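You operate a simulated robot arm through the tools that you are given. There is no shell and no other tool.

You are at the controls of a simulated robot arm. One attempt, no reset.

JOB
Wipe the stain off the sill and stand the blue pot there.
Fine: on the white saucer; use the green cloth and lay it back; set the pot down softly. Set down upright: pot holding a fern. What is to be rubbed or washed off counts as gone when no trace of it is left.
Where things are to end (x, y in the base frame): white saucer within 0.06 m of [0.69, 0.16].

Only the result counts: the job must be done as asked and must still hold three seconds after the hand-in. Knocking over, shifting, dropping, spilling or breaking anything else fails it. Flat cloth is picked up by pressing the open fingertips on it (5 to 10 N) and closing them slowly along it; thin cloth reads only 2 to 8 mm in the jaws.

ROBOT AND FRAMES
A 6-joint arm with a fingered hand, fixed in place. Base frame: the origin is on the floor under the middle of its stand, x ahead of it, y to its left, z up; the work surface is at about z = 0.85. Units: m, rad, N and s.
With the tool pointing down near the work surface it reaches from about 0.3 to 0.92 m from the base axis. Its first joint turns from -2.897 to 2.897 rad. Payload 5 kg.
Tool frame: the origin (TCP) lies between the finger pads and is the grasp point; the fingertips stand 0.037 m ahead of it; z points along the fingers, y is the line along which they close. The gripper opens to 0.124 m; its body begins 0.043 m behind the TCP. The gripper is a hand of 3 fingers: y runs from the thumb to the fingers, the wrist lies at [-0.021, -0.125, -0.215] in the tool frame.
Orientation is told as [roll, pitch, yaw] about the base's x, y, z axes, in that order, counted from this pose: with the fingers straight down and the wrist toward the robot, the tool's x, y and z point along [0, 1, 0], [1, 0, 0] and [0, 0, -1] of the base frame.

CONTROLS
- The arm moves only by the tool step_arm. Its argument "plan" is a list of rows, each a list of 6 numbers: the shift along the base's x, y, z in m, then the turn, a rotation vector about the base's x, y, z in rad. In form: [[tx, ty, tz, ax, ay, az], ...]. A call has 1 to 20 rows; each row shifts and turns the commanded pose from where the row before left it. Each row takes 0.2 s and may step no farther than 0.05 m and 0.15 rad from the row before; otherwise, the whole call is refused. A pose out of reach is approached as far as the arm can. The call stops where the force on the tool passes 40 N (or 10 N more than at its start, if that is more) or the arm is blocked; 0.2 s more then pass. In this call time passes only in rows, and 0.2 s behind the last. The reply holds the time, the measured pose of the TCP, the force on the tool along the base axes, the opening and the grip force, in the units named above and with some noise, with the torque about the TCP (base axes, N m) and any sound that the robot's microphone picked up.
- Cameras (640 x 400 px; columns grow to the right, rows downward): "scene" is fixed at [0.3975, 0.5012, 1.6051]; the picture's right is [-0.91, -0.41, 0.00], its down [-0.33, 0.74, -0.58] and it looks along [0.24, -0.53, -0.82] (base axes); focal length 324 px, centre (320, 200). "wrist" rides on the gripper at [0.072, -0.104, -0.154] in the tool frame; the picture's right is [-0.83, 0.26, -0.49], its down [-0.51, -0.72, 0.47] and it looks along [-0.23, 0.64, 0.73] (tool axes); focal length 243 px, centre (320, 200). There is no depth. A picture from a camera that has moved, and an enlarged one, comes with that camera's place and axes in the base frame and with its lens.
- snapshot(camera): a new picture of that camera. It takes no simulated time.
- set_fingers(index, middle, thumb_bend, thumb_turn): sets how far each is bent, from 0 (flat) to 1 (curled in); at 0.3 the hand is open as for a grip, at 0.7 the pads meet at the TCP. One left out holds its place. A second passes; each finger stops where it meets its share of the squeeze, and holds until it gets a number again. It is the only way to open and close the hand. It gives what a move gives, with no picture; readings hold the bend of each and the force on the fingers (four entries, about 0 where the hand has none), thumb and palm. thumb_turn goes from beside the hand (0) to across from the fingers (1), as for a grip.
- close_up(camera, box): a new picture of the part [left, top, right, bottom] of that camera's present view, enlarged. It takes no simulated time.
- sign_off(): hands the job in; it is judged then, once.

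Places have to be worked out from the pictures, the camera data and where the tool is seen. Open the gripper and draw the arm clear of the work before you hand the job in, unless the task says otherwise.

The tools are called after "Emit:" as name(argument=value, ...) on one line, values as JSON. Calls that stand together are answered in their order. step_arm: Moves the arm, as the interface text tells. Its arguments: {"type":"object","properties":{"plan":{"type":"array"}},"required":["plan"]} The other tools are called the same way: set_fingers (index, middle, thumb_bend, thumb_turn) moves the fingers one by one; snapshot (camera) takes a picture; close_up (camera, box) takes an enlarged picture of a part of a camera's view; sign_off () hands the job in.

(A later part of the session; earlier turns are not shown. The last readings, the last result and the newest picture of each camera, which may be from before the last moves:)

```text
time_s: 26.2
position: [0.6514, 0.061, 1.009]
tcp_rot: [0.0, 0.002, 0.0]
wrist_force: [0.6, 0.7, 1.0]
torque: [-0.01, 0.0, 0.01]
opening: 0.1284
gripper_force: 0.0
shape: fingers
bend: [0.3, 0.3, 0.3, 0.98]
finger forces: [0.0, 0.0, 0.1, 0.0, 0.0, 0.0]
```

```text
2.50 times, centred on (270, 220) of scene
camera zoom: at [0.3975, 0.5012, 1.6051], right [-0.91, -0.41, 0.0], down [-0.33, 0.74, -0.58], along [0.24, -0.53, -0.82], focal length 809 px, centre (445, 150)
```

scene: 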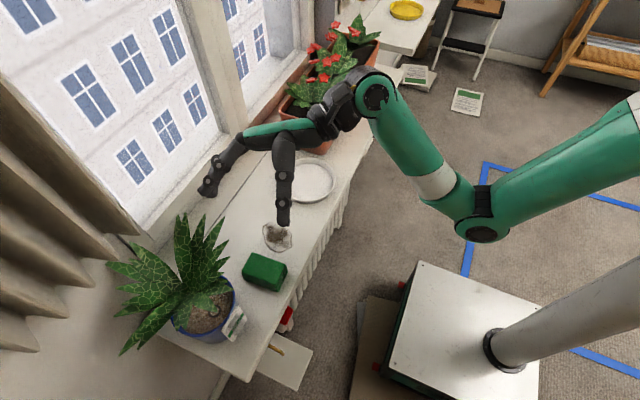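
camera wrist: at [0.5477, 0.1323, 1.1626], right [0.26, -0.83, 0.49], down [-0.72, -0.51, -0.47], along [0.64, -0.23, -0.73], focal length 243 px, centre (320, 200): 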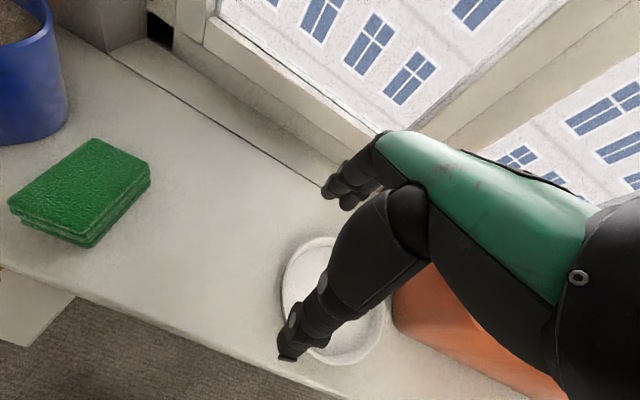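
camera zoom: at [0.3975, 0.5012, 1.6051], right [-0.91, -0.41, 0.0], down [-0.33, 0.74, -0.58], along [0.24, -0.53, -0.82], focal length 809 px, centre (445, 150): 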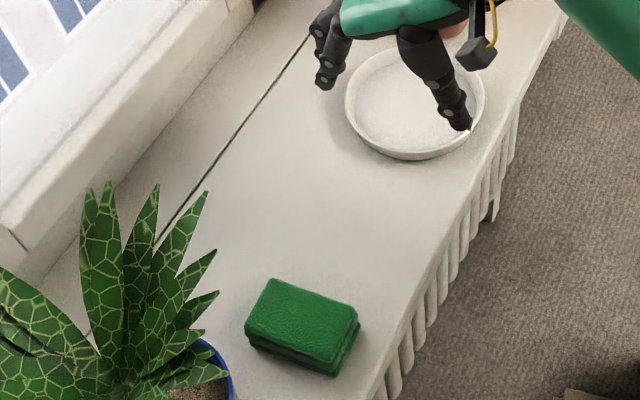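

The stain seems gone and the cloth is back within a few mm. Checking the wiped spot at high zoom.

Emit:
close_up(camera="scene", box=[245, 205, 315, 260])

Emit:
close_up(camera="wrist", box=[120, 150, 300, 350])

Emit:
close_up(camera="scene", box=[260, 140, 360, 220])

```text
7.27 times, centred on (280, 232) of scene
camera zoom: at [0.3975, 0.5012, 1.6051], right [-0.91, -0.41, 0.0], down [-0.33, 0.74, -0.58], along [0.24, -0.53, -0.82], focal length 2353 px, centre (611, -36)
```

zoom: 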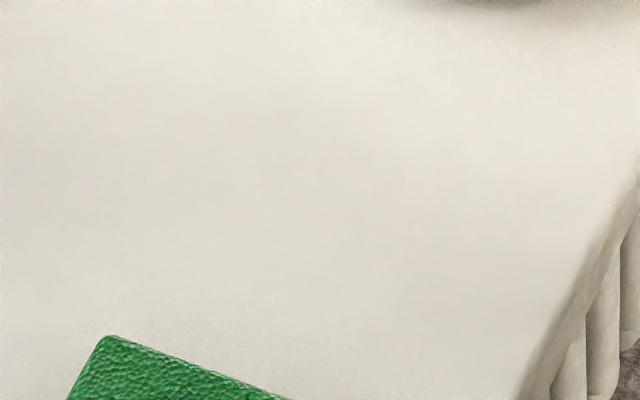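

```text
2.00 times, centred on (210, 250) of wrist
camera zoom: at [0.5477, 0.1323, 1.1626], right [0.26, -0.83, 0.49], down [-0.72, -0.51, -0.47], along [0.64, -0.23, -0.73], focal length 485 px, centre (540, 100)
```

zoom: 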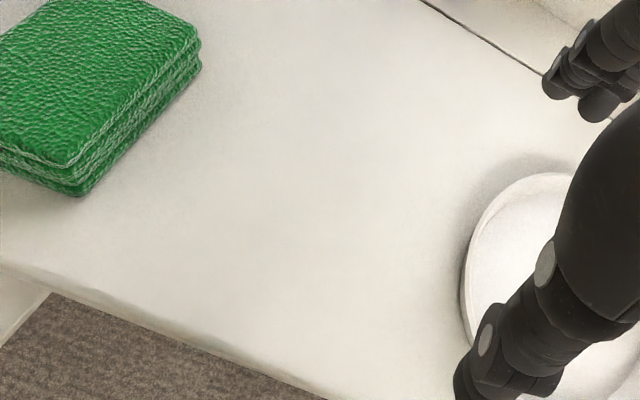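

```text
5.00 times, centred on (310, 180) of scene
camera zoom: at [0.3975, 0.5012, 1.6051], right [-0.91, -0.41, 0.0], down [-0.33, 0.74, -0.58], along [0.24, -0.53, -0.82], focal length 1617 px, centre (370, 300)
```

zoom: 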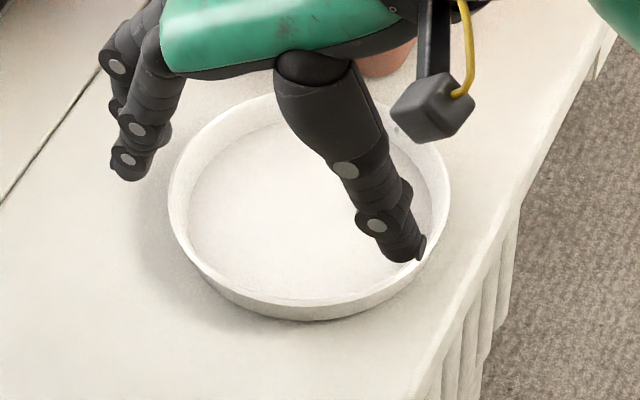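

The sill is spotless. The saucer is about 0.16 m wide, centred near (0.674, -0.026), wall about 2 cm high; I'll lower half-closed fingers inside it and tow it +y by its inner wall.

Emit:
set_fingers(index=0.45, middle=0.45, thumb_bend=0.45)

Emit:
step_arm(plan=[[0.012, -0.03, 0, 0, 0, 0], [0.011, -0.045, 0, 0, 0, 0], [0, 0, -0.04, 0, 0, 0], [0, 0, -0.03, 0, 0, 0], [0, 0, -0.015, 0, 0, 0]])

Emit:
close_up(camera="scene", box=[240, 110, 380, 230])

Emit:
snapshot(camera="wrist")

```text
time_s: 27.2
position: [0.6524, 0.0611, 1.009]
tcp_rot: [0.0, 0.0, 0.0]
wrist_force: [0.9, 0.3, -0.6]
torque: [0.04, 0.0, 0.0]
opening: 0.0838
gripper_force: 0.1
shape: fingers
bend: [0.45, 0.45, 0.45, 0.99]
finger forces: [0.0, 0.0, 0.0, 0.0, 0.0, 0.0]
```

```text
time_s: 28.4
position: [0.6748, -0.0141, 0.9228]
tcp_rot: [-0.001, 0.0, 0.001]
wrist_force: [-1.3, 0.6, -0.4]
torque: [0.02, -0.03, 0.01]
opening: 0.0835
gripper_force: 0.0
shape: fingers
bend: [0.45, 0.45, 0.45, 0.99]
finger forces: [0.0, 0.0, 0.0, 0.0, 0.0, 0.0]
```

```text
3.33 times, centred on (310, 170) of scene
camera zoom: at [0.3975, 0.5012, 1.6051], right [-0.91, -0.41, 0.0], down [-0.33, 0.74, -0.58], along [0.24, -0.53, -0.82], focal length 1078 px, centre (353, 300)
```

zoom: 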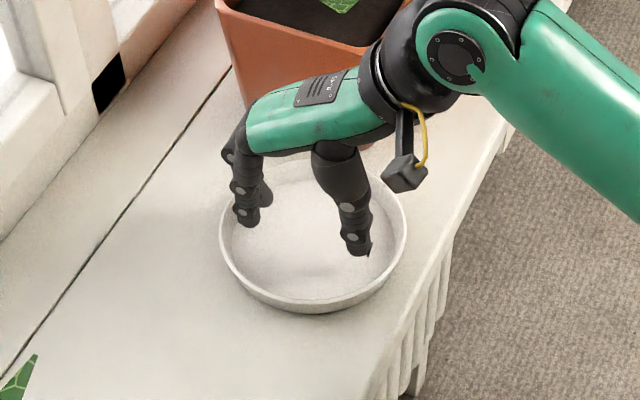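

```text
taken
camera wrist: at [0.5694, 0.0582, 1.0765], right [0.26, -0.83, 0.49], down [-0.72, -0.51, -0.47], along [0.64, -0.23, -0.73], focal length 243 px, centre (320, 200)
```

wrist: 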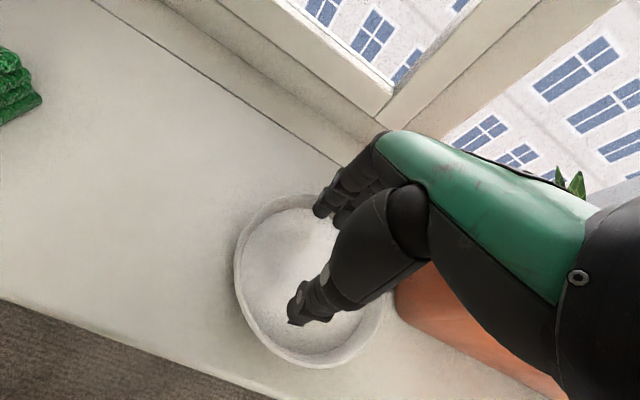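

Tips are inside the dish rim, as seen in both views. I'll descend gently in small steps until the floor of the saucer is nearly touched.

Emit:
step_arm(plan=[[-0.001, 0, -0.008, 0, 0, 0], [0, 0, -0.005, 0, 0, 0], [0, 0, -0.003, 0, 0, 0]])

Emit:
close_up(camera="scene", box=[260, 140, 360, 220])

```text
time_s: 29.2
position: [0.6729, -0.0143, 0.9047]
tcp_rot: [-0.001, 0.0, 0.0]
wrist_force: [-0.2, 0.6, 0.6]
torque: [0.02, -0.02, 0.0]
opening: 0.0835
gripper_force: 0.1
shape: fingers
bend: [0.45, 0.45, 0.45, 0.99]
finger forces: [0.1, 0.0, 0.1, 0.1, 0.0, 0.0]
```

```text
5.00 times, centred on (310, 180) of scene
camera zoom: at [0.3975, 0.5012, 1.6051], right [-0.91, -0.41, 0.0], down [-0.33, 0.74, -0.58], along [0.24, -0.53, -0.82], focal length 1617 px, centre (370, 300)
```

zoom: 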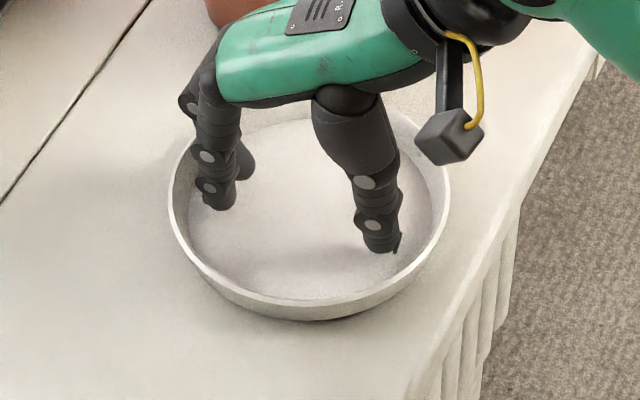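

Emit:
step_arm(plan=[[0, 0, -0.002, 0, 0, 0], [0, 0, -0.002, 0, 0, 0]])

```text
time_s: 29.8
position: [0.673, -0.0153, 0.9028]
tcp_rot: [0.0, 0.001, 0.0]
wrist_force: [0.6, -0.5, -0.1]
torque: [-0.01, -0.02, 0.04]
opening: 0.0834
gripper_force: 0.1
shape: fingers
bend: [0.45, 0.45, 0.45, 0.99]
finger forces: [0.1, 0.1, 0.0, 0.1, 0.1, 0.0]
```

Still no contact at TCP z≈0.903 (force near zero). Two more 2 mm steps down.

Emit:
step_arm(plan=[[0, 0, -0.002, 0, 0, 0], [0, 0, -0.002, 0, 0, 0]])

Emit:
close_up(camera="scene", box=[260, 140, 360, 220])

```text
time_s: 30.4
position: [0.6736, -0.0159, 0.8986]
tcp_rot: [-0.001, -0.004, -0.001]
wrist_force: [1.0, 0.5, 8.1]
torque: [-0.1, -0.44, 0.02]
opening: 0.0837
gripper_force: 4.3
shape: fingers
bend: [0.45, 0.44, 0.45, 0.99]
finger forces: [0.0, 8.9, 0.1, 0.0, 0.0, 0.1]
```

```text
5.00 times, centred on (310, 180) of scene
camera zoom: at [0.3975, 0.5012, 1.6051], right [-0.91, -0.41, 0.0], down [-0.33, 0.74, -0.58], along [0.24, -0.53, -0.82], focal length 1617 px, centre (370, 300)
```

zoom: 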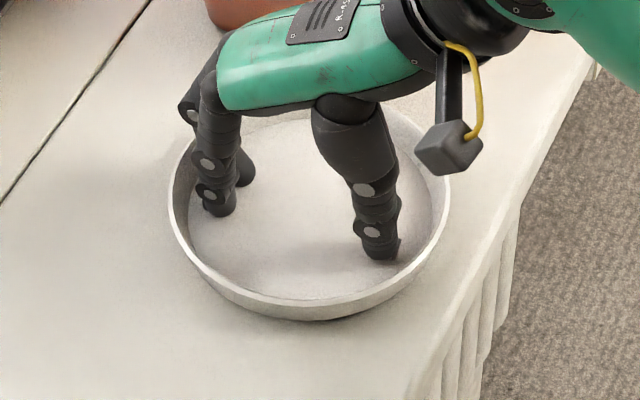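

The middle finger touched the saucer floor at TCP z≈0.8986. I'll raise 3 mm and tow gently in +y until the inner wall is engaged.

Emit:
step_arm(plan=[[0, 0, 0.003, 0, 0, 0], [0, 0.012, 0, 0, 0, 0], [0, 0.012, 0, 0, 0, 0], [0, 0.012, 0, 0, 0, 0], [0.001, 0.012, 0, 0, 0, 0], [0.001, 0.012, 0, 0, 0, 0]])

Emit:
close_up(camera="scene", box=[240, 140, 360, 236])

```text
time_s: 31.8
position: [0.6741, 0.0446, 0.9015]
tcp_rot: [-0.001, -0.001, -0.001]
wrist_force: [0.6, -0.1, 0.3]
torque: [0.02, 0.0, 0.03]
opening: 0.0823
gripper_force: 0.1
shape: fingers
bend: [0.45, 0.45, 0.45, 0.99]
finger forces: [0.2, 0.1, 0.0, 0.0, 0.1, 0.0]
```

```text
4.17 times, centred on (300, 188) of scene
camera zoom: at [0.3975, 0.5012, 1.6051], right [-0.91, -0.41, 0.0], down [-0.33, 0.74, -0.58], along [0.24, -0.53, -0.82], focal length 1348 px, centre (403, 250)
```

zoom: 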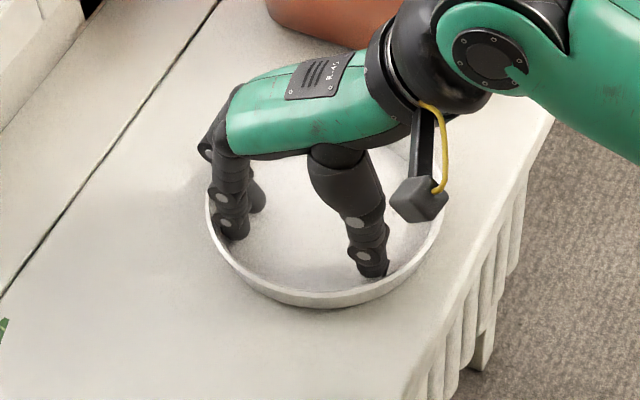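

The saucer is following: its centre is now near (0.674, 0.015), 3 cm behind the TCP. Continuing the tow toward a saucer centre of about (0.688, 0.145).

Emit:
step_arm(plan=[[0.0016, 0.0145, 0, 0, 0, 0], [0.0016, 0.0145, 0, 0, 0, 0], [0.0016, 0.0145, 0, 0, 0, 0], [0.0016, 0.0145, 0, 0, 0, 0], [0.0016, 0.0145, 0, 0, 0, 0], [0.0016, 0.0145, 0, 0, 0, 0]])

Emit:
close_up(camera="scene", box=[220, 160, 360, 272])

Emit:
snapshot(camera="wrist")

```text
time_s: 33.2
position: [0.6846, 0.1306, 0.9021]
tcp_rot: [0.0, -0.001, -0.001]
wrist_force: [0.1, 0.2, 0.2]
torque: [-0.01, -0.01, 0.0]
opening: 0.0822
gripper_force: 1.1
shape: fingers
bend: [0.45, 0.45, 0.45, 0.99]
finger forces: [0.2, 0.0, 0.1, 0.1, 0.3, 0.1]
```

```text
3.57 times, centred on (290, 216) of scene
camera zoom: at [0.3975, 0.5012, 1.6051], right [-0.91, -0.41, 0.0], down [-0.33, 0.74, -0.58], along [0.24, -0.53, -0.82], focal length 1155 px, centre (427, 143)
```

zoom: 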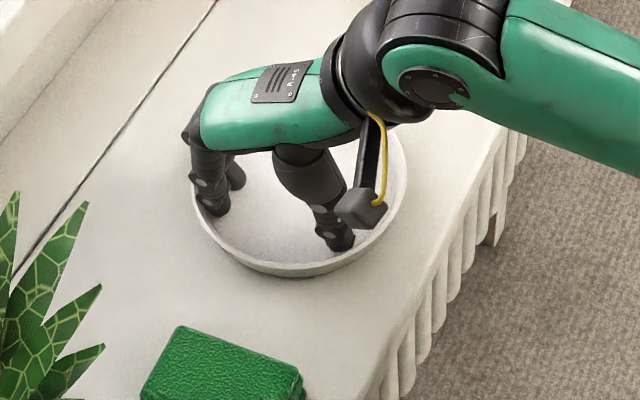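

```text
taken
camera wrist: at [0.5802, 0.2028, 1.0549], right [0.26, -0.83, 0.49], down [-0.72, -0.51, -0.47], along [0.64, -0.23, -0.73], focal length 243 px, centre (320, 200)
```

wrist: 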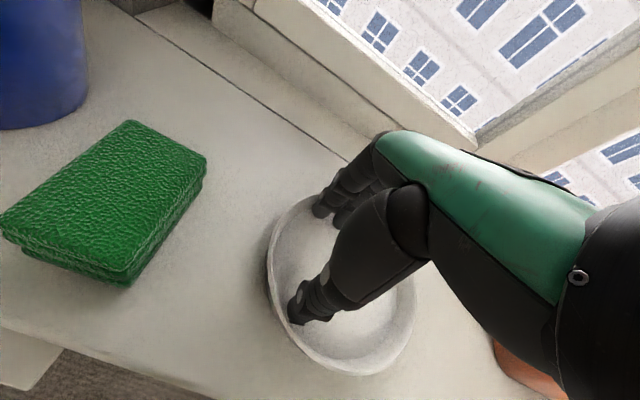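

The saucer centre is now about (0.685, 0.100). I'll tow another 4.4 cm, aiming for a centre near (0.689, 0.144).

Emit:
step_arm(plan=[[0.0015, 0.015, 0, 0, 0, 0], [0.0015, 0.015, 0, 0, 0, 0], [0.001, 0.014, 0, 0, 0, 0]])

Emit:
close_up(camera="scene", box=[220, 170, 360, 282])

Emit:
snapshot(camera="wrist")

```text
time_s: 34.0
position: [0.6878, 0.1732, 0.9006]
tcp_rot: [0.0, 0.001, 0.0]
wrist_force: [-0.4, -0.3, 0.2]
torque: [0.01, 0.04, -0.01]
opening: 0.0823
gripper_force: 0.2
shape: fingers
bend: [0.45, 0.45, 0.45, 0.99]
finger forces: [0.2, 0.0, 0.0, 0.0, 0.1, 0.1]
```

```text
3.57 times, centred on (290, 226) of scene
camera zoom: at [0.3975, 0.5012, 1.6051], right [-0.91, -0.41, 0.0], down [-0.33, 0.74, -0.58], along [0.24, -0.53, -0.82], focal length 1155 px, centre (427, 107)
```

zoom: 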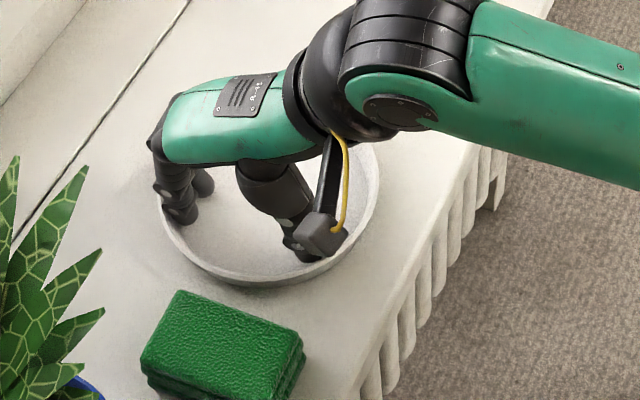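

```text
taken
camera wrist: at [0.5832, 0.2459, 1.0545], right [0.26, -0.83, 0.49], down [-0.72, -0.51, -0.47], along [0.64, -0.23, -0.73], focal length 243 px, centre (320, 200)
```

wrist: 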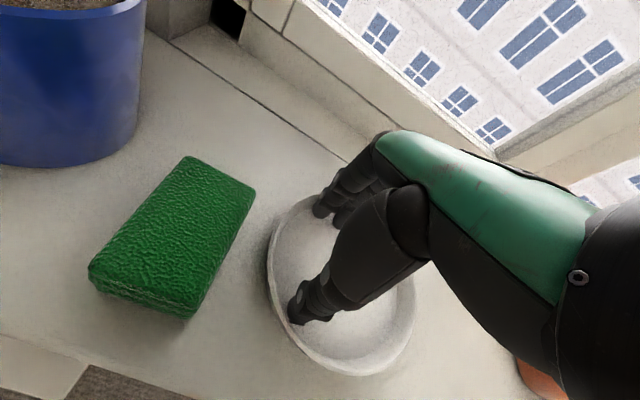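

The saucer centre is now about (0.690, 0.139), 2 cm from the target point and clear of the cloth. I'll back off from the wall and rise while moving away from the leaves.

Emit:
step_arm(plan=[[0, -0.012, 0, 0, 0, 0], [0, -0.018, 0, 0, 0, 0], [0, 0, 0.03, 0, 0, 0], [0, -0.01, 0.04, 0, 0, 0], [0, -0.02, 0.045, 0, 0, 0], [0, -0.02, 0.045, 0, 0, 0]])

Emit:
snapshot(camera="wrist")

Emit:
snapshot(camera="scene")

Emit:
close_up(camera="scene", box=[220, 170, 360, 282])

```text
time_s: 35.4
position: [0.6899, 0.0935, 1.0615]
tcp_rot: [-0.001, 0.001, 0.0]
wrist_force: [-0.1, -0.3, 0.2]
torque: [-0.01, 0.0, -0.02]
opening: 0.0826
gripper_force: 0.1
shape: fingers
bend: [0.45, 0.45, 0.45, 0.99]
finger forces: [0.1, 0.0, 0.1, 0.0, 0.1, 0.0]
```

```text
taken
camera wrist: at [0.5853, 0.1665, 1.2151], right [0.26, -0.83, 0.49], down [-0.72, -0.51, -0.47], along [0.64, -0.23, -0.73], focal length 243 px, centre (320, 200)
```

wrist: 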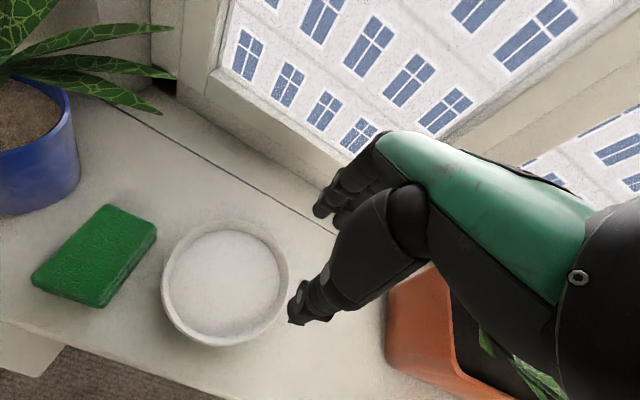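

```text
taken
```

scene: 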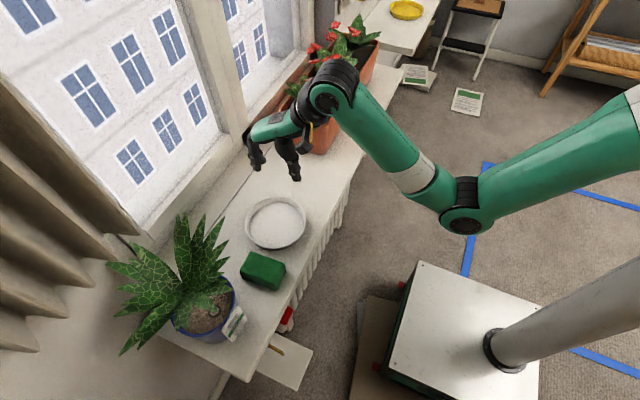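

```text
3.57 times, centred on (290, 226) of scene
camera zoom: at [0.3975, 0.5012, 1.6051], right [-0.91, -0.41, 0.0], down [-0.33, 0.74, -0.58], along [0.24, -0.53, -0.82], focal length 1155 px, centre (427, 107)
```

zoom: 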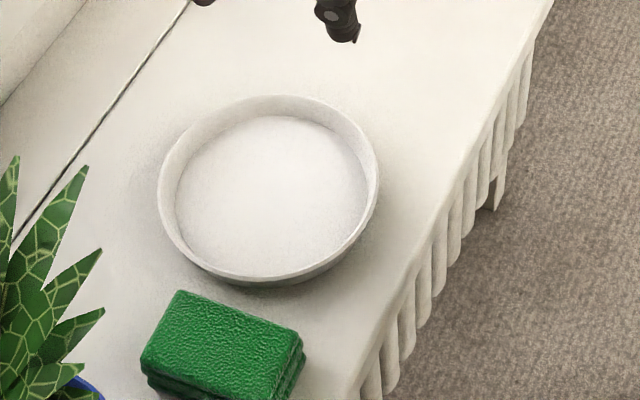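

The saucer's flat floor (radius about 0.071) is centred near (0.691, 0.136) and everything else is undisturbed. Next I'll turn the hand for a front grasp of the pot: first yaw +90° so thumb and fingers sit on the pot's −y/+y sides.

Emit:
step_arm(plan=[[-0.003, 0.0025, 0.004, 0, 0, 0.1428], [-0.003, 0.0025, 0.004, 0, 0, 0.1428], [-0.003, 0.0025, 0.004, 0, 0, 0.1428], [-0.003, 0.0025, 0.004, 0, 0, 0.1428], [-0.003, 0.0025, 0.004, 0, 0, 0.1428], [-0.003, 0.0025, 0.004, 0, 0, 0.1428], [-0.003, 0.0025, 0.004, 0, 0, 0.1428], [-0.003, 0.0025, 0.004, 0, 0, 0.1428], [-0.003, 0.0025, 0.004, 0, 0, 0.1428], [-0.003, 0.0025, 0.004, 0, 0, 0.1428], [-0.003, 0.0025, 0.004, 0, 0, 0.1428]])

Emit:
snapshot(camera="scene")

```text
time_s: 37.8
position: [0.6826, 0.1391, 1.0752]
tcp_rot: [-0.001, -0.001, 1.571]
wrist_force: [-0.9, -0.3, 0.6]
torque: [0.0, -0.04, 0.0]
opening: 0.0824
gripper_force: 0.0
shape: fingers
bend: [0.45, 0.45, 0.45, 0.99]
finger forces: [0.0, 0.0, 0.0, 0.0, 0.0, 0.0]
out of reach, approached as far as the arm can: row 10, 11
```

```text
taken
```

scene: 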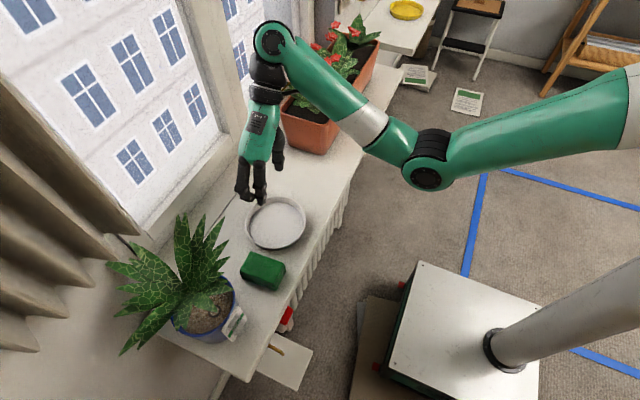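

Yaw is done at (0.683, 0.139, 1.075). Now I'll pitch the fingers forward (−1.22 rad about base y) in steps, checking the arm posture midway.

Emit:
step_arm(plan=[[0, 0, 0.004, 0, -0.1357, 0], [0, 0, 0.004, 0, -0.1357, 0], [0, 0, 0.004, 0, -0.1357, 0], [0, 0, 0.004, 0, -0.1357, 0], [0, 0, 0, 0, -0.1357, 0]])

Emit:
snapshot(camera="scene")

```text
time_s: 39.0
position: [0.6839, 0.1404, 1.0896]
tcp_rot: [-0.681, 0.0, 1.571]
wrist_force: [-0.1, 0.1, 0.8]
torque: [-0.01, 0.0, 0.0]
opening: 0.0828
gripper_force: 0.1
shape: fingers
bend: [0.45, 0.45, 0.45, 0.99]
finger forces: [0.1, 0.0, 0.0, 0.0, 0.0, 0.0]
```

```text
taken
```

scene: 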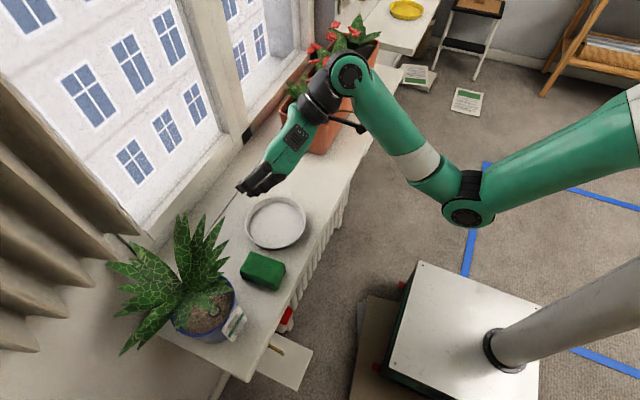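

The arm stays clear of the flower box. Completing the pitch to about 70° (fingers 20° below horizontal).

Emit:
step_arm(plan=[[0, 0, 0, 0, -0.1357, 0], [0, 0, 0, 0, -0.1357, 0], [0, 0, 0, 0, -0.1357, 0], [0, 0, 0, 0, -0.1357, 0]])

Emit:
snapshot(camera="scene")

Emit:
snapshot(camera="wrist")

```text
time_s: 40.0
position: [0.6826, 0.1409, 1.0909]
tcp_rot: [-1.224, 0.0, 1.57]
wrist_force: [1.4, 0.2, 0.1]
torque: [0.0, 0.01, -0.03]
opening: 0.0827
gripper_force: 0.0
shape: fingers
bend: [0.45, 0.45, 0.45, 0.99]
finger forces: [0.1, 0.1, 0.0, 0.0, 0.0, 0.0]
```

```text
taken
```

scene: 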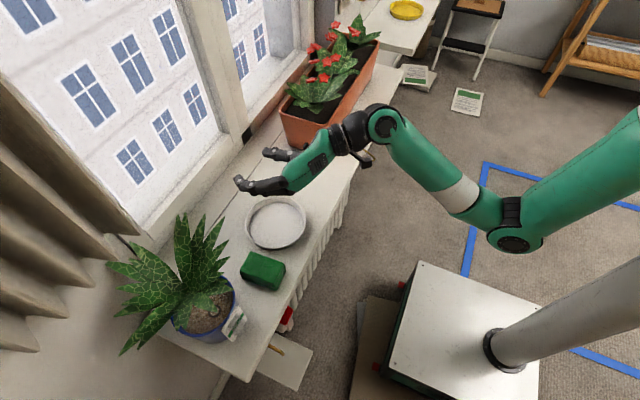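

```text
taken
camera wrist: at [0.5136, 0.0363, 1.0743], right [-0.18, 0.26, 0.95], down [0.62, -0.72, 0.32], along [0.77, 0.64, -0.03], focal length 243 px, centre (320, 200)
```

wrist: 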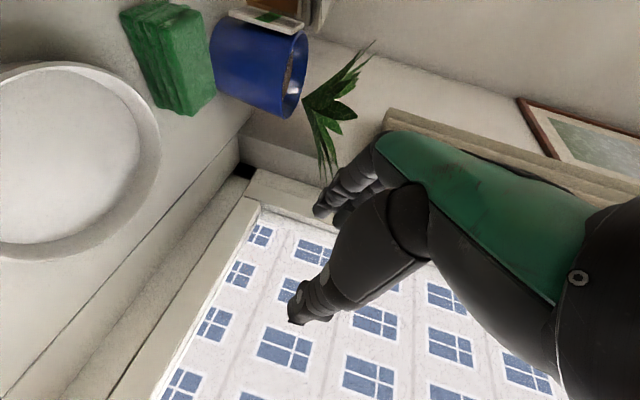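

The wrist view confirms the rim at about z 0.957 and the label on the −x side. I'll open the fingers wide and retreat to in front of the sill, staying below the leaf tips, before moving +y in front of the pot.

Emit:
set_fingers(index=0.12, middle=0.12, thumb_bend=0.12)

Emit:
step_arm(plan=[[-0.033, 0, -0.02, 0, 0, 0], [-0.033, 0, -0.03, 0, 0, 0], [-0.033, 0, -0.035, 0, 0, 0], [-0.033, 0, -0.035, 0, 0, 0]])

Emit:
snapshot(camera="scene")

Emit:
snapshot(camera="wrist")

```text
time_s: 41.0
position: [0.6825, 0.1398, 1.0909]
tcp_rot: [-1.221, -0.001, 1.571]
wrist_force: [0.7, 0.0, -0.1]
torque: [0.0, 0.0, 0.0]
opening: 0.1768
gripper_force: 0.0
shape: fingers
bend: [0.12, 0.12, 0.12, 0.96]
finger forces: [0.1, 0.0, 0.1, 0.0, 0.0, 0.0]
```

```text
time_s: 42.0
position: [0.5505, 0.1435, 0.9642]
tcp_rot: [-1.223, -0.001, 1.57]
wrist_force: [1.0, -0.2, 0.0]
torque: [0.02, 0.02, -0.02]
opening: 0.1773
gripper_force: 0.2
shape: fingers
bend: [0.12, 0.12, 0.12, 0.96]
finger forces: [0.0, 0.0, 0.1, 0.0, 0.0, 0.0]
```

```text
taken
```

scene: 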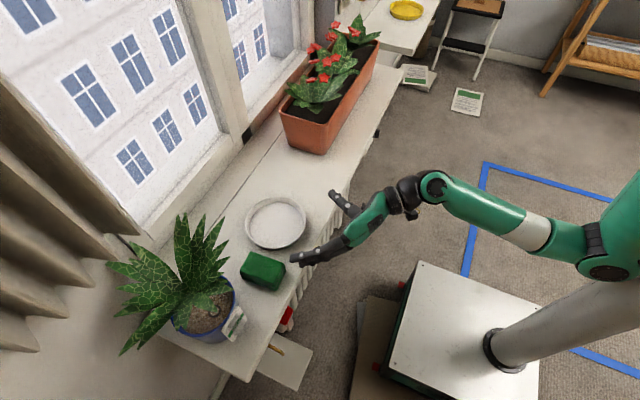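

```text
taken
camera wrist: at [0.381, 0.0376, 0.9491], right [-0.18, 0.26, 0.95], down [0.62, -0.72, 0.32], along [0.77, 0.64, -0.03], focal length 243 px, centre (320, 200)
```

wrist: 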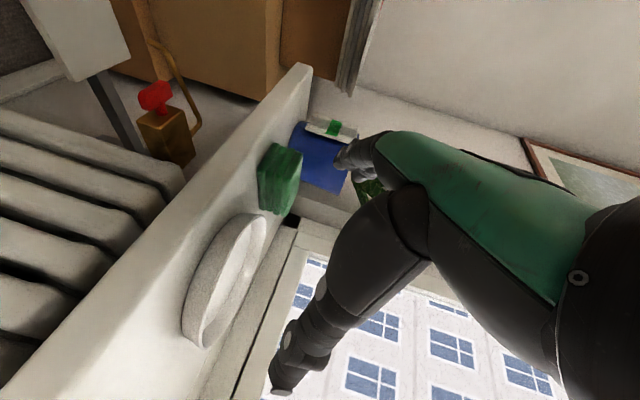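

Reach is fine here. Moving along +y in front of the sill to y≈0.41, at z≈0.965 and x≈0.55.

Emit:
step_arm(plan=[[0, 0.044, 0, 0, 0, 0], [0, 0.044, 0, 0, 0, 0], [0, 0.044, 0, 0, 0, 0], [0, 0.044, 0, 0, 0, 0]])

Emit:
snapshot(camera="scene")

Emit:
snapshot(camera="wrist")

```text
time_s: 43.0
position: [0.5508, 0.3185, 0.9732]
tcp_rot: [-1.222, -0.001, 1.57]
wrist_force: [-0.7, 0.3, 0.5]
torque: [0.01, -0.02, 0.01]
opening: 0.1773
gripper_force: 0.0
shape: fingers
bend: [0.12, 0.12, 0.12, 0.96]
finger forces: [0.1, 0.0, 0.1, 0.1, 0.0, 0.1]
```

```text
taken
```

scene: 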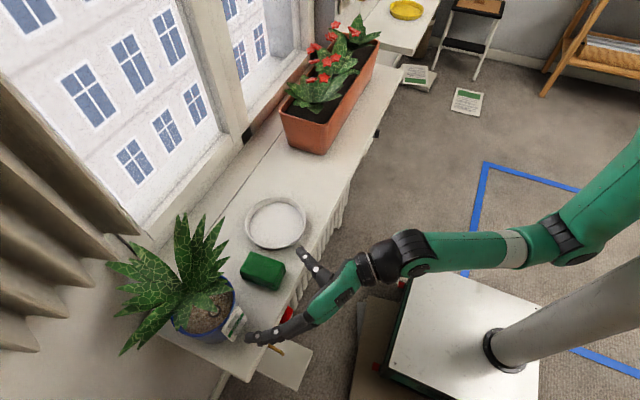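

```text
taken
camera wrist: at [0.3816, 0.2136, 0.9572], right [-0.18, 0.26, 0.95], down [0.62, -0.72, 0.31], along [0.77, 0.64, -0.03], focal length 243 px, centre (320, 200)
```

wrist: 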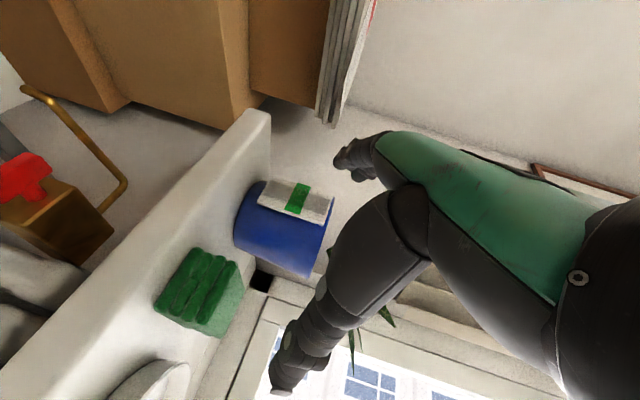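

All clear. Moving the remaining 9 cm in +y and lowering to z≈0.93, then I'll verify alignment with the pot.

Emit:
step_arm(plan=[[0, 0.03, -0.01, 0, 0, 0], [0, 0.03, -0.015, 0, 0, 0], [0, 0.03, -0.015, 0, 0, 0]])

Emit:
close_up(camera="scene", box=[120, 210, 360, 400])

Emit:
snapshot(camera="wrist")

```text
time_s: 43.8
position: [0.551, 0.4069, 0.9325]
tcp_rot: [-1.222, -0.001, 1.569]
wrist_force: [0.0, 0.1, 0.4]
torque: [-0.01, 0.02, 0.01]
opening: 0.1772
gripper_force: 0.0
shape: fingers
bend: [0.12, 0.12, 0.12, 0.96]
finger forces: [0.0, 0.1, 0.1, 0.0, 0.0, 0.1]
```

```text
2.11 times, centred on (240, 305) of scene
camera zoom: at [0.3975, 0.5012, 1.6051], right [-0.91, -0.41, 0.0], down [-0.33, 0.74, -0.58], along [0.24, -0.53, -0.82], focal length 681 px, centre (488, -21)
```

zoom: 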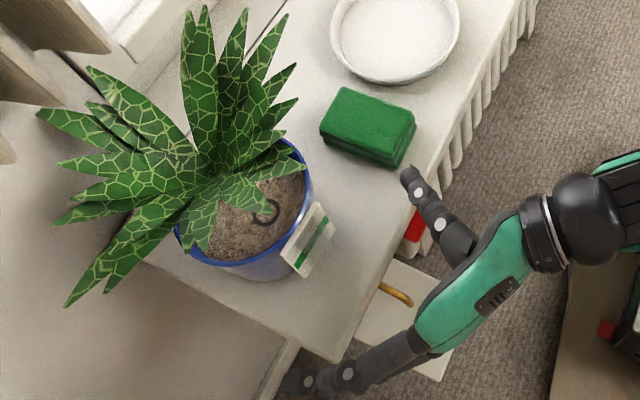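

```text
taken
camera wrist: at [0.3823, 0.3028, 0.9164], right [-0.18, 0.26, 0.95], down [0.62, -0.72, 0.32], along [0.77, 0.64, -0.03], focal length 243 px, centre (320, 200)
```

wrist: 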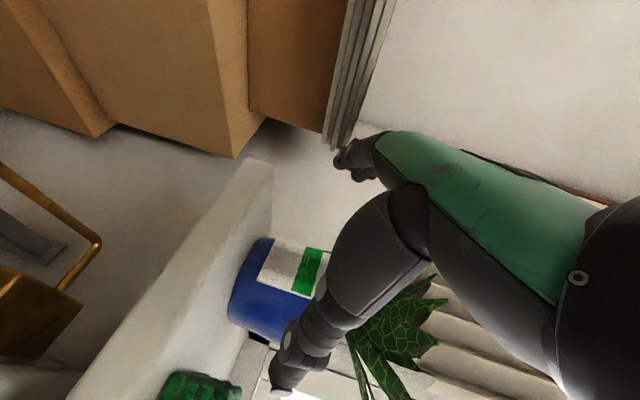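

Thumb tip at y≈0.317 and fingertips at y≈0.512 straddle the pot (rim 0.346–0.473). I'll advance 8 cm in +x at z≈0.93 and check clearances.

Emit:
step_arm(plan=[[0.03, 0, -0.002, 0, 0, 0], [0.03, 0, -0.002, 0, 0, 0], [0.02, 0, 0, 0, 0, 0]])

Emit:
close_up(camera="scene", box=[140, 230, 320, 390])

Emit:
snapshot(camera="wrist")

```text
time_s: 44.6
position: [0.6303, 0.4053, 0.9296]
tcp_rot: [-1.222, 0.001, 1.569]
wrist_force: [-0.2, -0.1, 0.4]
torque: [-0.03, -0.01, 0.0]
opening: 0.1773
gripper_force: 0.1
shape: fingers
bend: [0.12, 0.12, 0.12, 0.96]
finger forces: [0.0, 0.0, 0.0, 0.0, 0.0, 0.1]
```

```text
2.50 times, centred on (230, 310) of scene
camera zoom: at [0.3975, 0.5012, 1.6051], right [-0.91, -0.41, 0.0], down [-0.33, 0.74, -0.58], along [0.24, -0.53, -0.82], focal length 809 px, centre (545, -75)
```

zoom: 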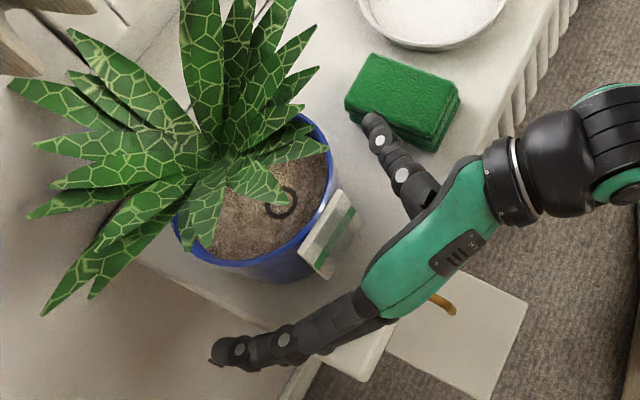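

```text
taken
camera wrist: at [0.4613, 0.3012, 0.9135], right [-0.18, 0.26, 0.95], down [0.62, -0.72, 0.31], along [0.77, 0.64, -0.03], focal length 243 px, centre (320, 200)
```

wrist: 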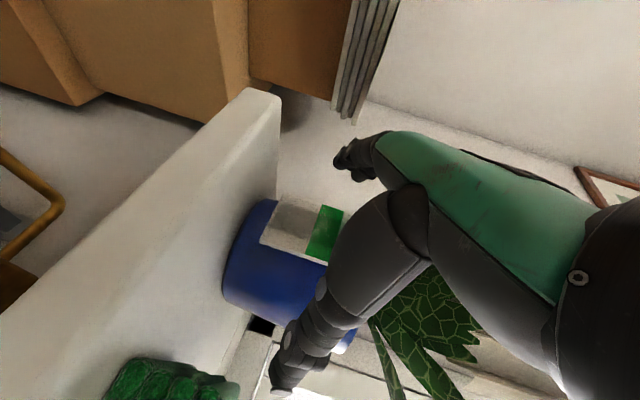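

Clearances look good: about 5 cm remain between palm and label. Advancing another 4 cm in smaller steps.

Emit:
step_arm(plan=[[0.02, 0.001, 0, 0, 0, 0], [0.012, 0.001, 0, 0, 0, 0], [0.008, 0, 0, 0, 0, 0]])

Emit:
close_up(camera="scene", box=[160, 250, 300, 370])

Emit:
snapshot(camera="wrist")

```text
time_s: 45.4
position: [0.6727, 0.4093, 0.9267]
tcp_rot: [-1.222, 0.0, 1.571]
wrist_force: [-0.4, -0.2, -0.5]
torque: [0.02, -0.02, -0.01]
opening: 0.1776
gripper_force: 0.2
shape: fingers
bend: [0.12, 0.12, 0.12, 0.96]
finger forces: [0.1, 0.1, 0.0, 0.0, 0.0, 0.0]
```

```text
3.33 times, centred on (230, 310) of scene
camera zoom: at [0.3975, 0.5012, 1.6051], right [-0.91, -0.41, 0.0], down [-0.33, 0.74, -0.58], along [0.24, -0.53, -0.82], focal length 1078 px, centre (620, -167)
```

zoom: 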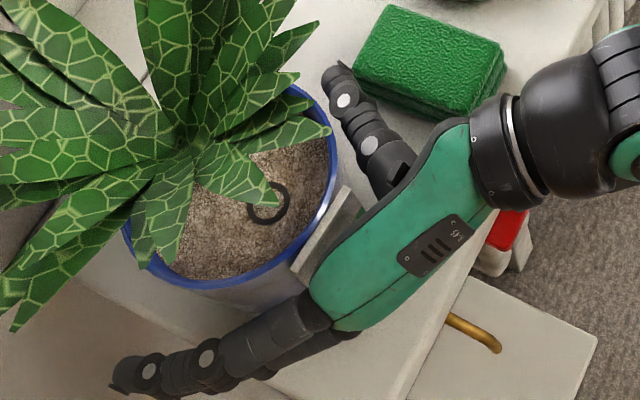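

```text
taken
camera wrist: at [0.5023, 0.3041, 0.911], right [-0.18, 0.26, 0.95], down [0.62, -0.72, 0.32], along [0.77, 0.64, -0.03], focal length 243 px, centre (320, 200)
```

wrist: 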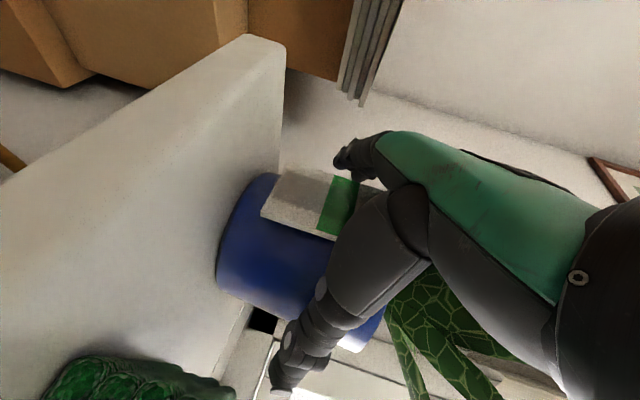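

The palm is about 2 cm from the label and nothing touches. I'll advance 6 mm more with a 3 mm shift to −y so the thumb base stays clear of the label's edge, then check forces.

Emit:
step_arm(plan=[[0.003, -0.002, 0, 0, 0, 0], [0.003, -0.001, 0, 0, 0, 0]])

Emit:
close_up(camera="wrist", box=[200, 140, 440, 400])

Emit:
close_up(camera="scene", box=[200, 270, 280, 340])

```text
time_s: 46.0
position: [0.6765, 0.4053, 0.927]
tcp_rot: [-1.223, 0.0, 1.57]
wrist_force: [-2.5, 0.7, 0.6]
torque: [0.0, -0.1, 0.0]
opening: 0.1775
gripper_force: 1.6
shape: fingers
bend: [0.12, 0.12, 0.12, 0.96]
finger forces: [0.1, 1.0, 0.0, 0.0, 0.0, 2.0]
```

```text
1.54 times, centred on (320, 270) of wrist
camera zoom: at [0.5071, 0.3012, 0.9109], right [-0.18, 0.26, 0.95], down [0.62, -0.72, 0.32], along [0.77, 0.64, -0.03], focal length 373 px, centre (320, 92)
```

zoom: 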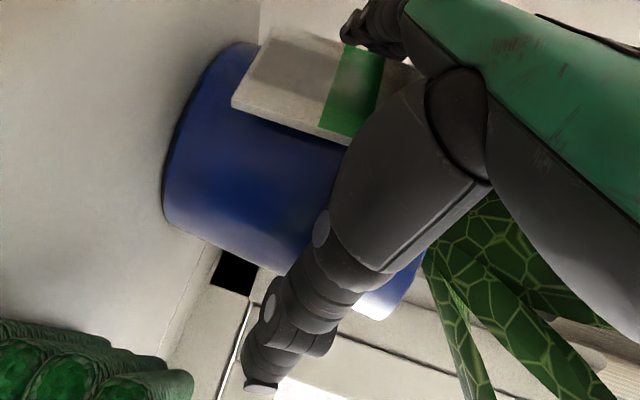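

```text
5.71 times, centred on (240, 305) of scene
camera zoom: at [0.3975, 0.5012, 1.6051], right [-0.91, -0.41, 0.0], down [-0.33, 0.74, -0.58], along [0.24, -0.53, -0.82], focal length 1848 px, centre (777, -400)
```

zoom: 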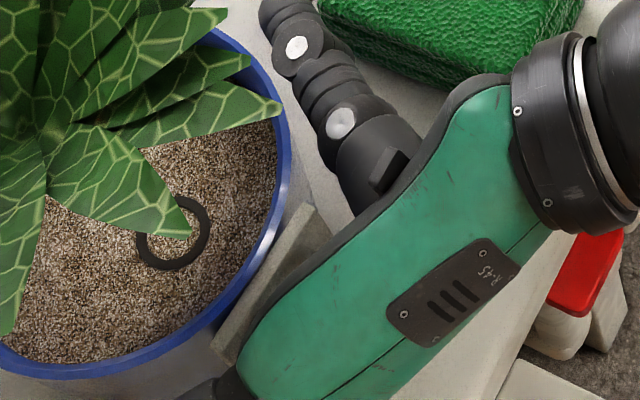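

The palm just touched the label (2 N), so this is the depth limit. I'll back off 1.5 mm and pre-shape the fingers closer to the pot before the final squeeze.

Emit:
step_arm(plan=[[-0.0015, 0.001, 0, 0, 0, 0]])

Emit:
set_fingers(index=0.2, middle=0.2, thumb_bend=0.17, thumb_turn=1.0)

Emit:
close_up(camera="scene", box=[150, 240, 310, 380])

Emit:
close_up(camera="wrist", box=[200, 100, 440, 400])

```text
time_s: 46.4
position: [0.6765, 0.4063, 0.9263]
tcp_rot: [-1.223, -0.001, 1.572]
wrist_force: [-0.4, 0.2, 1.2]
torque: [0.01, 0.02, -0.02]
opening: 0.1774
gripper_force: 0.8
shape: fingers
bend: [0.12, 0.12, 0.12, 0.96]
finger forces: [0.0, 0.1, 0.0, 0.0, 0.0, 0.7]
```

```text
time_s: 47.4
position: [0.6746, 0.4065, 0.926]
tcp_rot: [-1.222, 0.0, 1.572]
wrist_force: [0.2, 0.8, 0.6]
torque: [0.02, 0.01, -0.03]
opening: 0.16
gripper_force: 0.6
shape: fingers
bend: [0.2, 0.2, 0.17, 0.96]
finger forces: [0.1, 0.1, 0.1, 0.0, 0.0, 0.6]
```

```text
2.86 times, centred on (230, 310) of scene
camera zoom: at [0.3975, 0.5012, 1.6051], right [-0.91, -0.41, 0.0], down [-0.33, 0.74, -0.58], along [0.24, -0.53, -0.82], focal length 924 px, centre (577, -114)
```

zoom: 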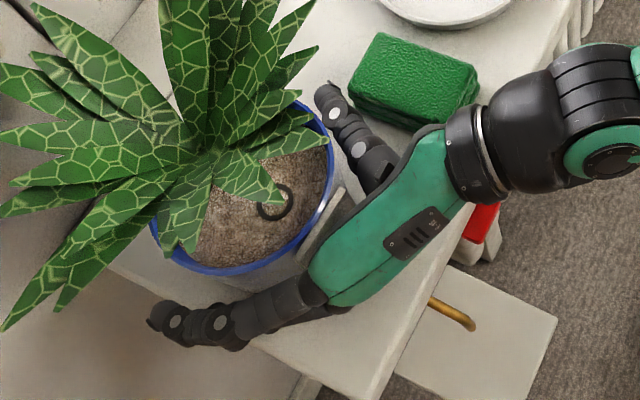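

```text
1.33 times, centred on (320, 250) of wrist
camera zoom: at [0.506, 0.3016, 0.9104], right [-0.18, 0.26, 0.95], down [0.62, -0.72, 0.32], along [0.77, 0.64, -0.03], focal length 324 px, centre (320, 133)
```

zoom: 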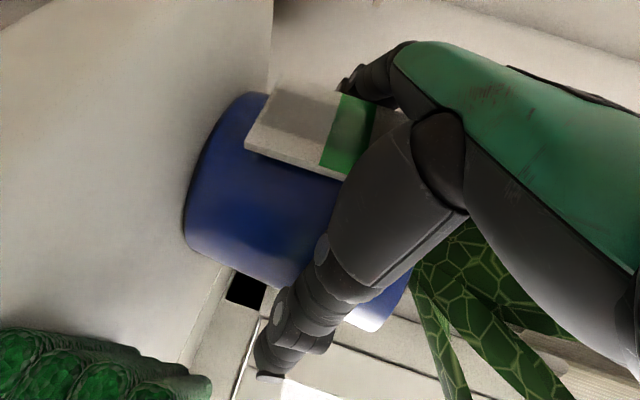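

Gaps on both sides are now about equal (≈2.3 cm) and fingertips reach 2 cm beyond the pot's axis. Closing all three fingers on the pot.

Emit:
set_fingers(index=0.5, middle=0.5, thumb_bend=0.5)

Emit:
close_up(camera="scene", box=[150, 240, 310, 380])

Emit:
close_up(camera="wrist", box=[200, 100, 440, 400])

```text
time_s: 48.4
position: [0.6749, 0.4063, 0.9263]
tcp_rot: [-1.223, 0.0, 1.571]
wrist_force: [-0.7, 2.5, -0.7]
torque: [0.21, -0.06, 0.08]
opening: 0.1211
gripper_force: 24.4
shape: fingers
bend: [0.38, 0.42, 0.32, 0.98]
finger forces: [13.0, 11.3, 0.0, 0.1, 23.4, 0.0]
```

```text
2.86 times, centred on (230, 310) of scene
camera zoom: at [0.3975, 0.5012, 1.6051], right [-0.91, -0.41, 0.0], down [-0.33, 0.74, -0.58], along [0.24, -0.53, -0.82], focal length 924 px, centre (577, -114)
```

zoom: 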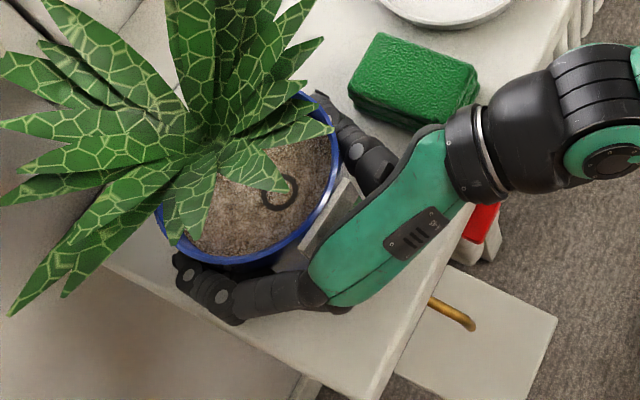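

```text
1.33 times, centred on (320, 250) of wrist
camera zoom: at [0.5059, 0.3017, 0.9103], right [-0.18, 0.26, 0.95], down [0.62, -0.72, 0.32], along [0.77, 0.64, -0.03], focal length 324 px, centre (320, 133)
```

zoom: 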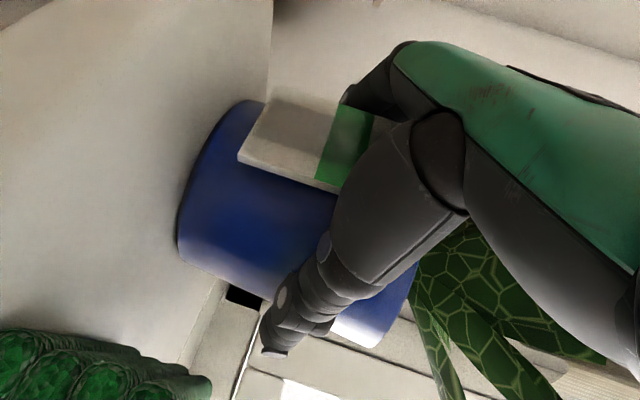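

The pot is held (index 13 N, middle 11 N, thumb 23 N), fingers wrapped past the axis. I'll lift by about 1 cm slowly and check weight and slip.

Emit:
step_arm(plan=[[0, 0, 0.002, 0, 0, 0], [0, 0, 0.003, 0, 0, 0], [0, 0, 0.004, 0, 0, 0], [0, 0, 0.004, 0, 0, 0]])

Emit:
close_up(camera="wrist", box=[200, 100, 440, 400])

Emit:
close_up(camera="scene", box=[150, 240, 310, 380])

```text
time_s: 49.4
position: [0.6766, 0.4075, 0.9372]
tcp_rot: [-1.219, -0.001, 1.571]
wrist_force: [-0.7, 0.3, -8.2]
torque: [0.05, 0.18, -0.02]
opening: 0.1212
gripper_force: 24.3
shape: fingers
bend: [0.38, 0.42, 0.32, 0.97]
finger forces: [12.6, 11.9, 0.1, 0.0, 24.9, 0.0]
```

```text
1.33 times, centred on (320, 250) of wrist
camera zoom: at [0.5064, 0.303, 0.9232], right [-0.18, 0.26, 0.95], down [0.62, -0.72, 0.31], along [0.77, 0.64, -0.03], focal length 324 px, centre (320, 133)
```

zoom: 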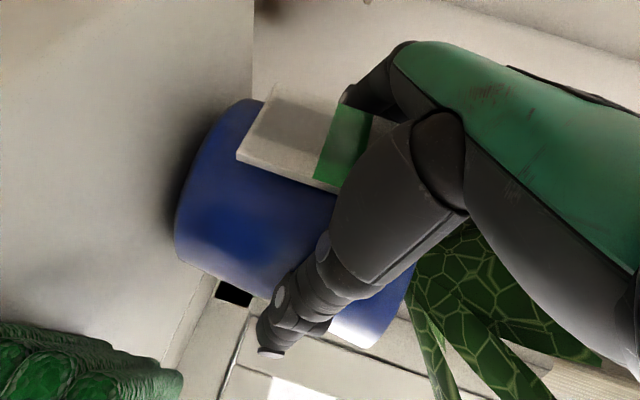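

```text
2.86 times, centred on (230, 310) of scene
camera zoom: at [0.3975, 0.5012, 1.6051], right [-0.91, -0.41, 0.0], down [-0.33, 0.74, -0.58], along [0.24, -0.53, -0.82], focal length 924 px, centre (577, -114)
```

zoom: 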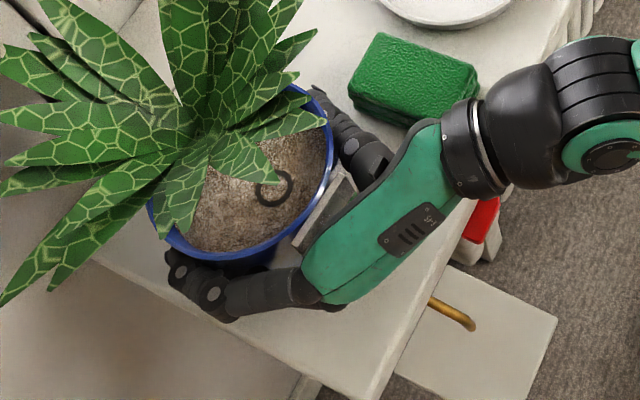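

The pot is off the sill: about 8 N of weight and only ~2 mm settling in the hand. Lifting a further 5 cm and checking for slip.

Emit:
step_arm(plan=[[0, 0, 0.01, 0, 0, 0], [0, 0, 0.014, 0, 0, 0], [0, 0, 0.014, 0, 0, 0], [0, 0, 0.012, 0, 0, 0]])

Emit:
close_up(camera="wrist", box=[200, 100, 440, 400])

Emit:
snapshot(camera="scene")

```text
time_s: 50.4
position: [0.676, 0.4058, 0.9888]
tcp_rot: [-1.224, 0.0, 1.571]
wrist_force: [-0.2, 0.3, -8.5]
torque: [0.06, 0.16, 0.01]
opening: 0.1212
gripper_force: 24.6
shape: fingers
bend: [0.38, 0.42, 0.32, 0.97]
finger forces: [12.5, 12.0, 0.1, 0.0, 24.9, 0.0]
```

```text
1.33 times, centred on (320, 250) of wrist
camera zoom: at [0.5063, 0.3017, 0.9731], right [-0.18, 0.26, 0.95], down [0.62, -0.72, 0.31], along [0.77, 0.64, -0.03], focal length 324 px, centre (320, 133)
```

zoom: 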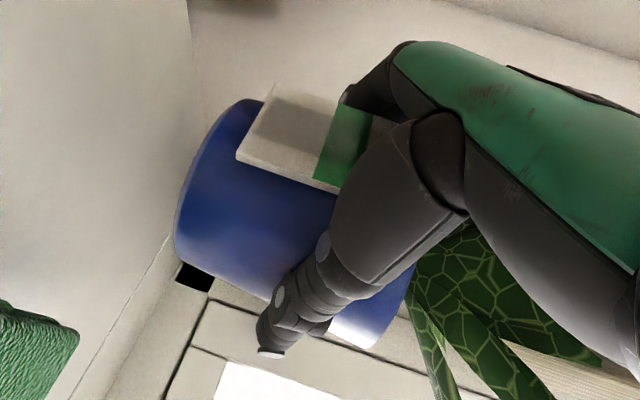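

```text
taken
```

scene: 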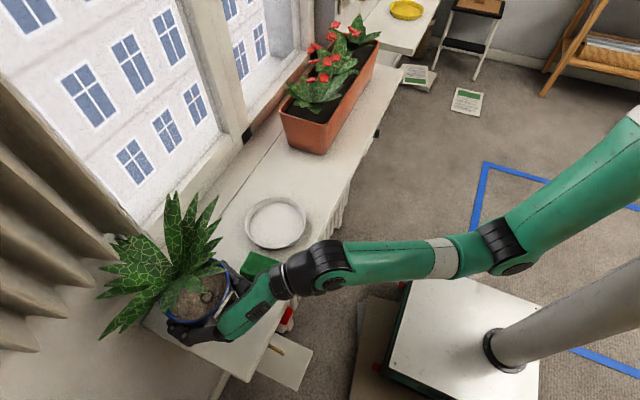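

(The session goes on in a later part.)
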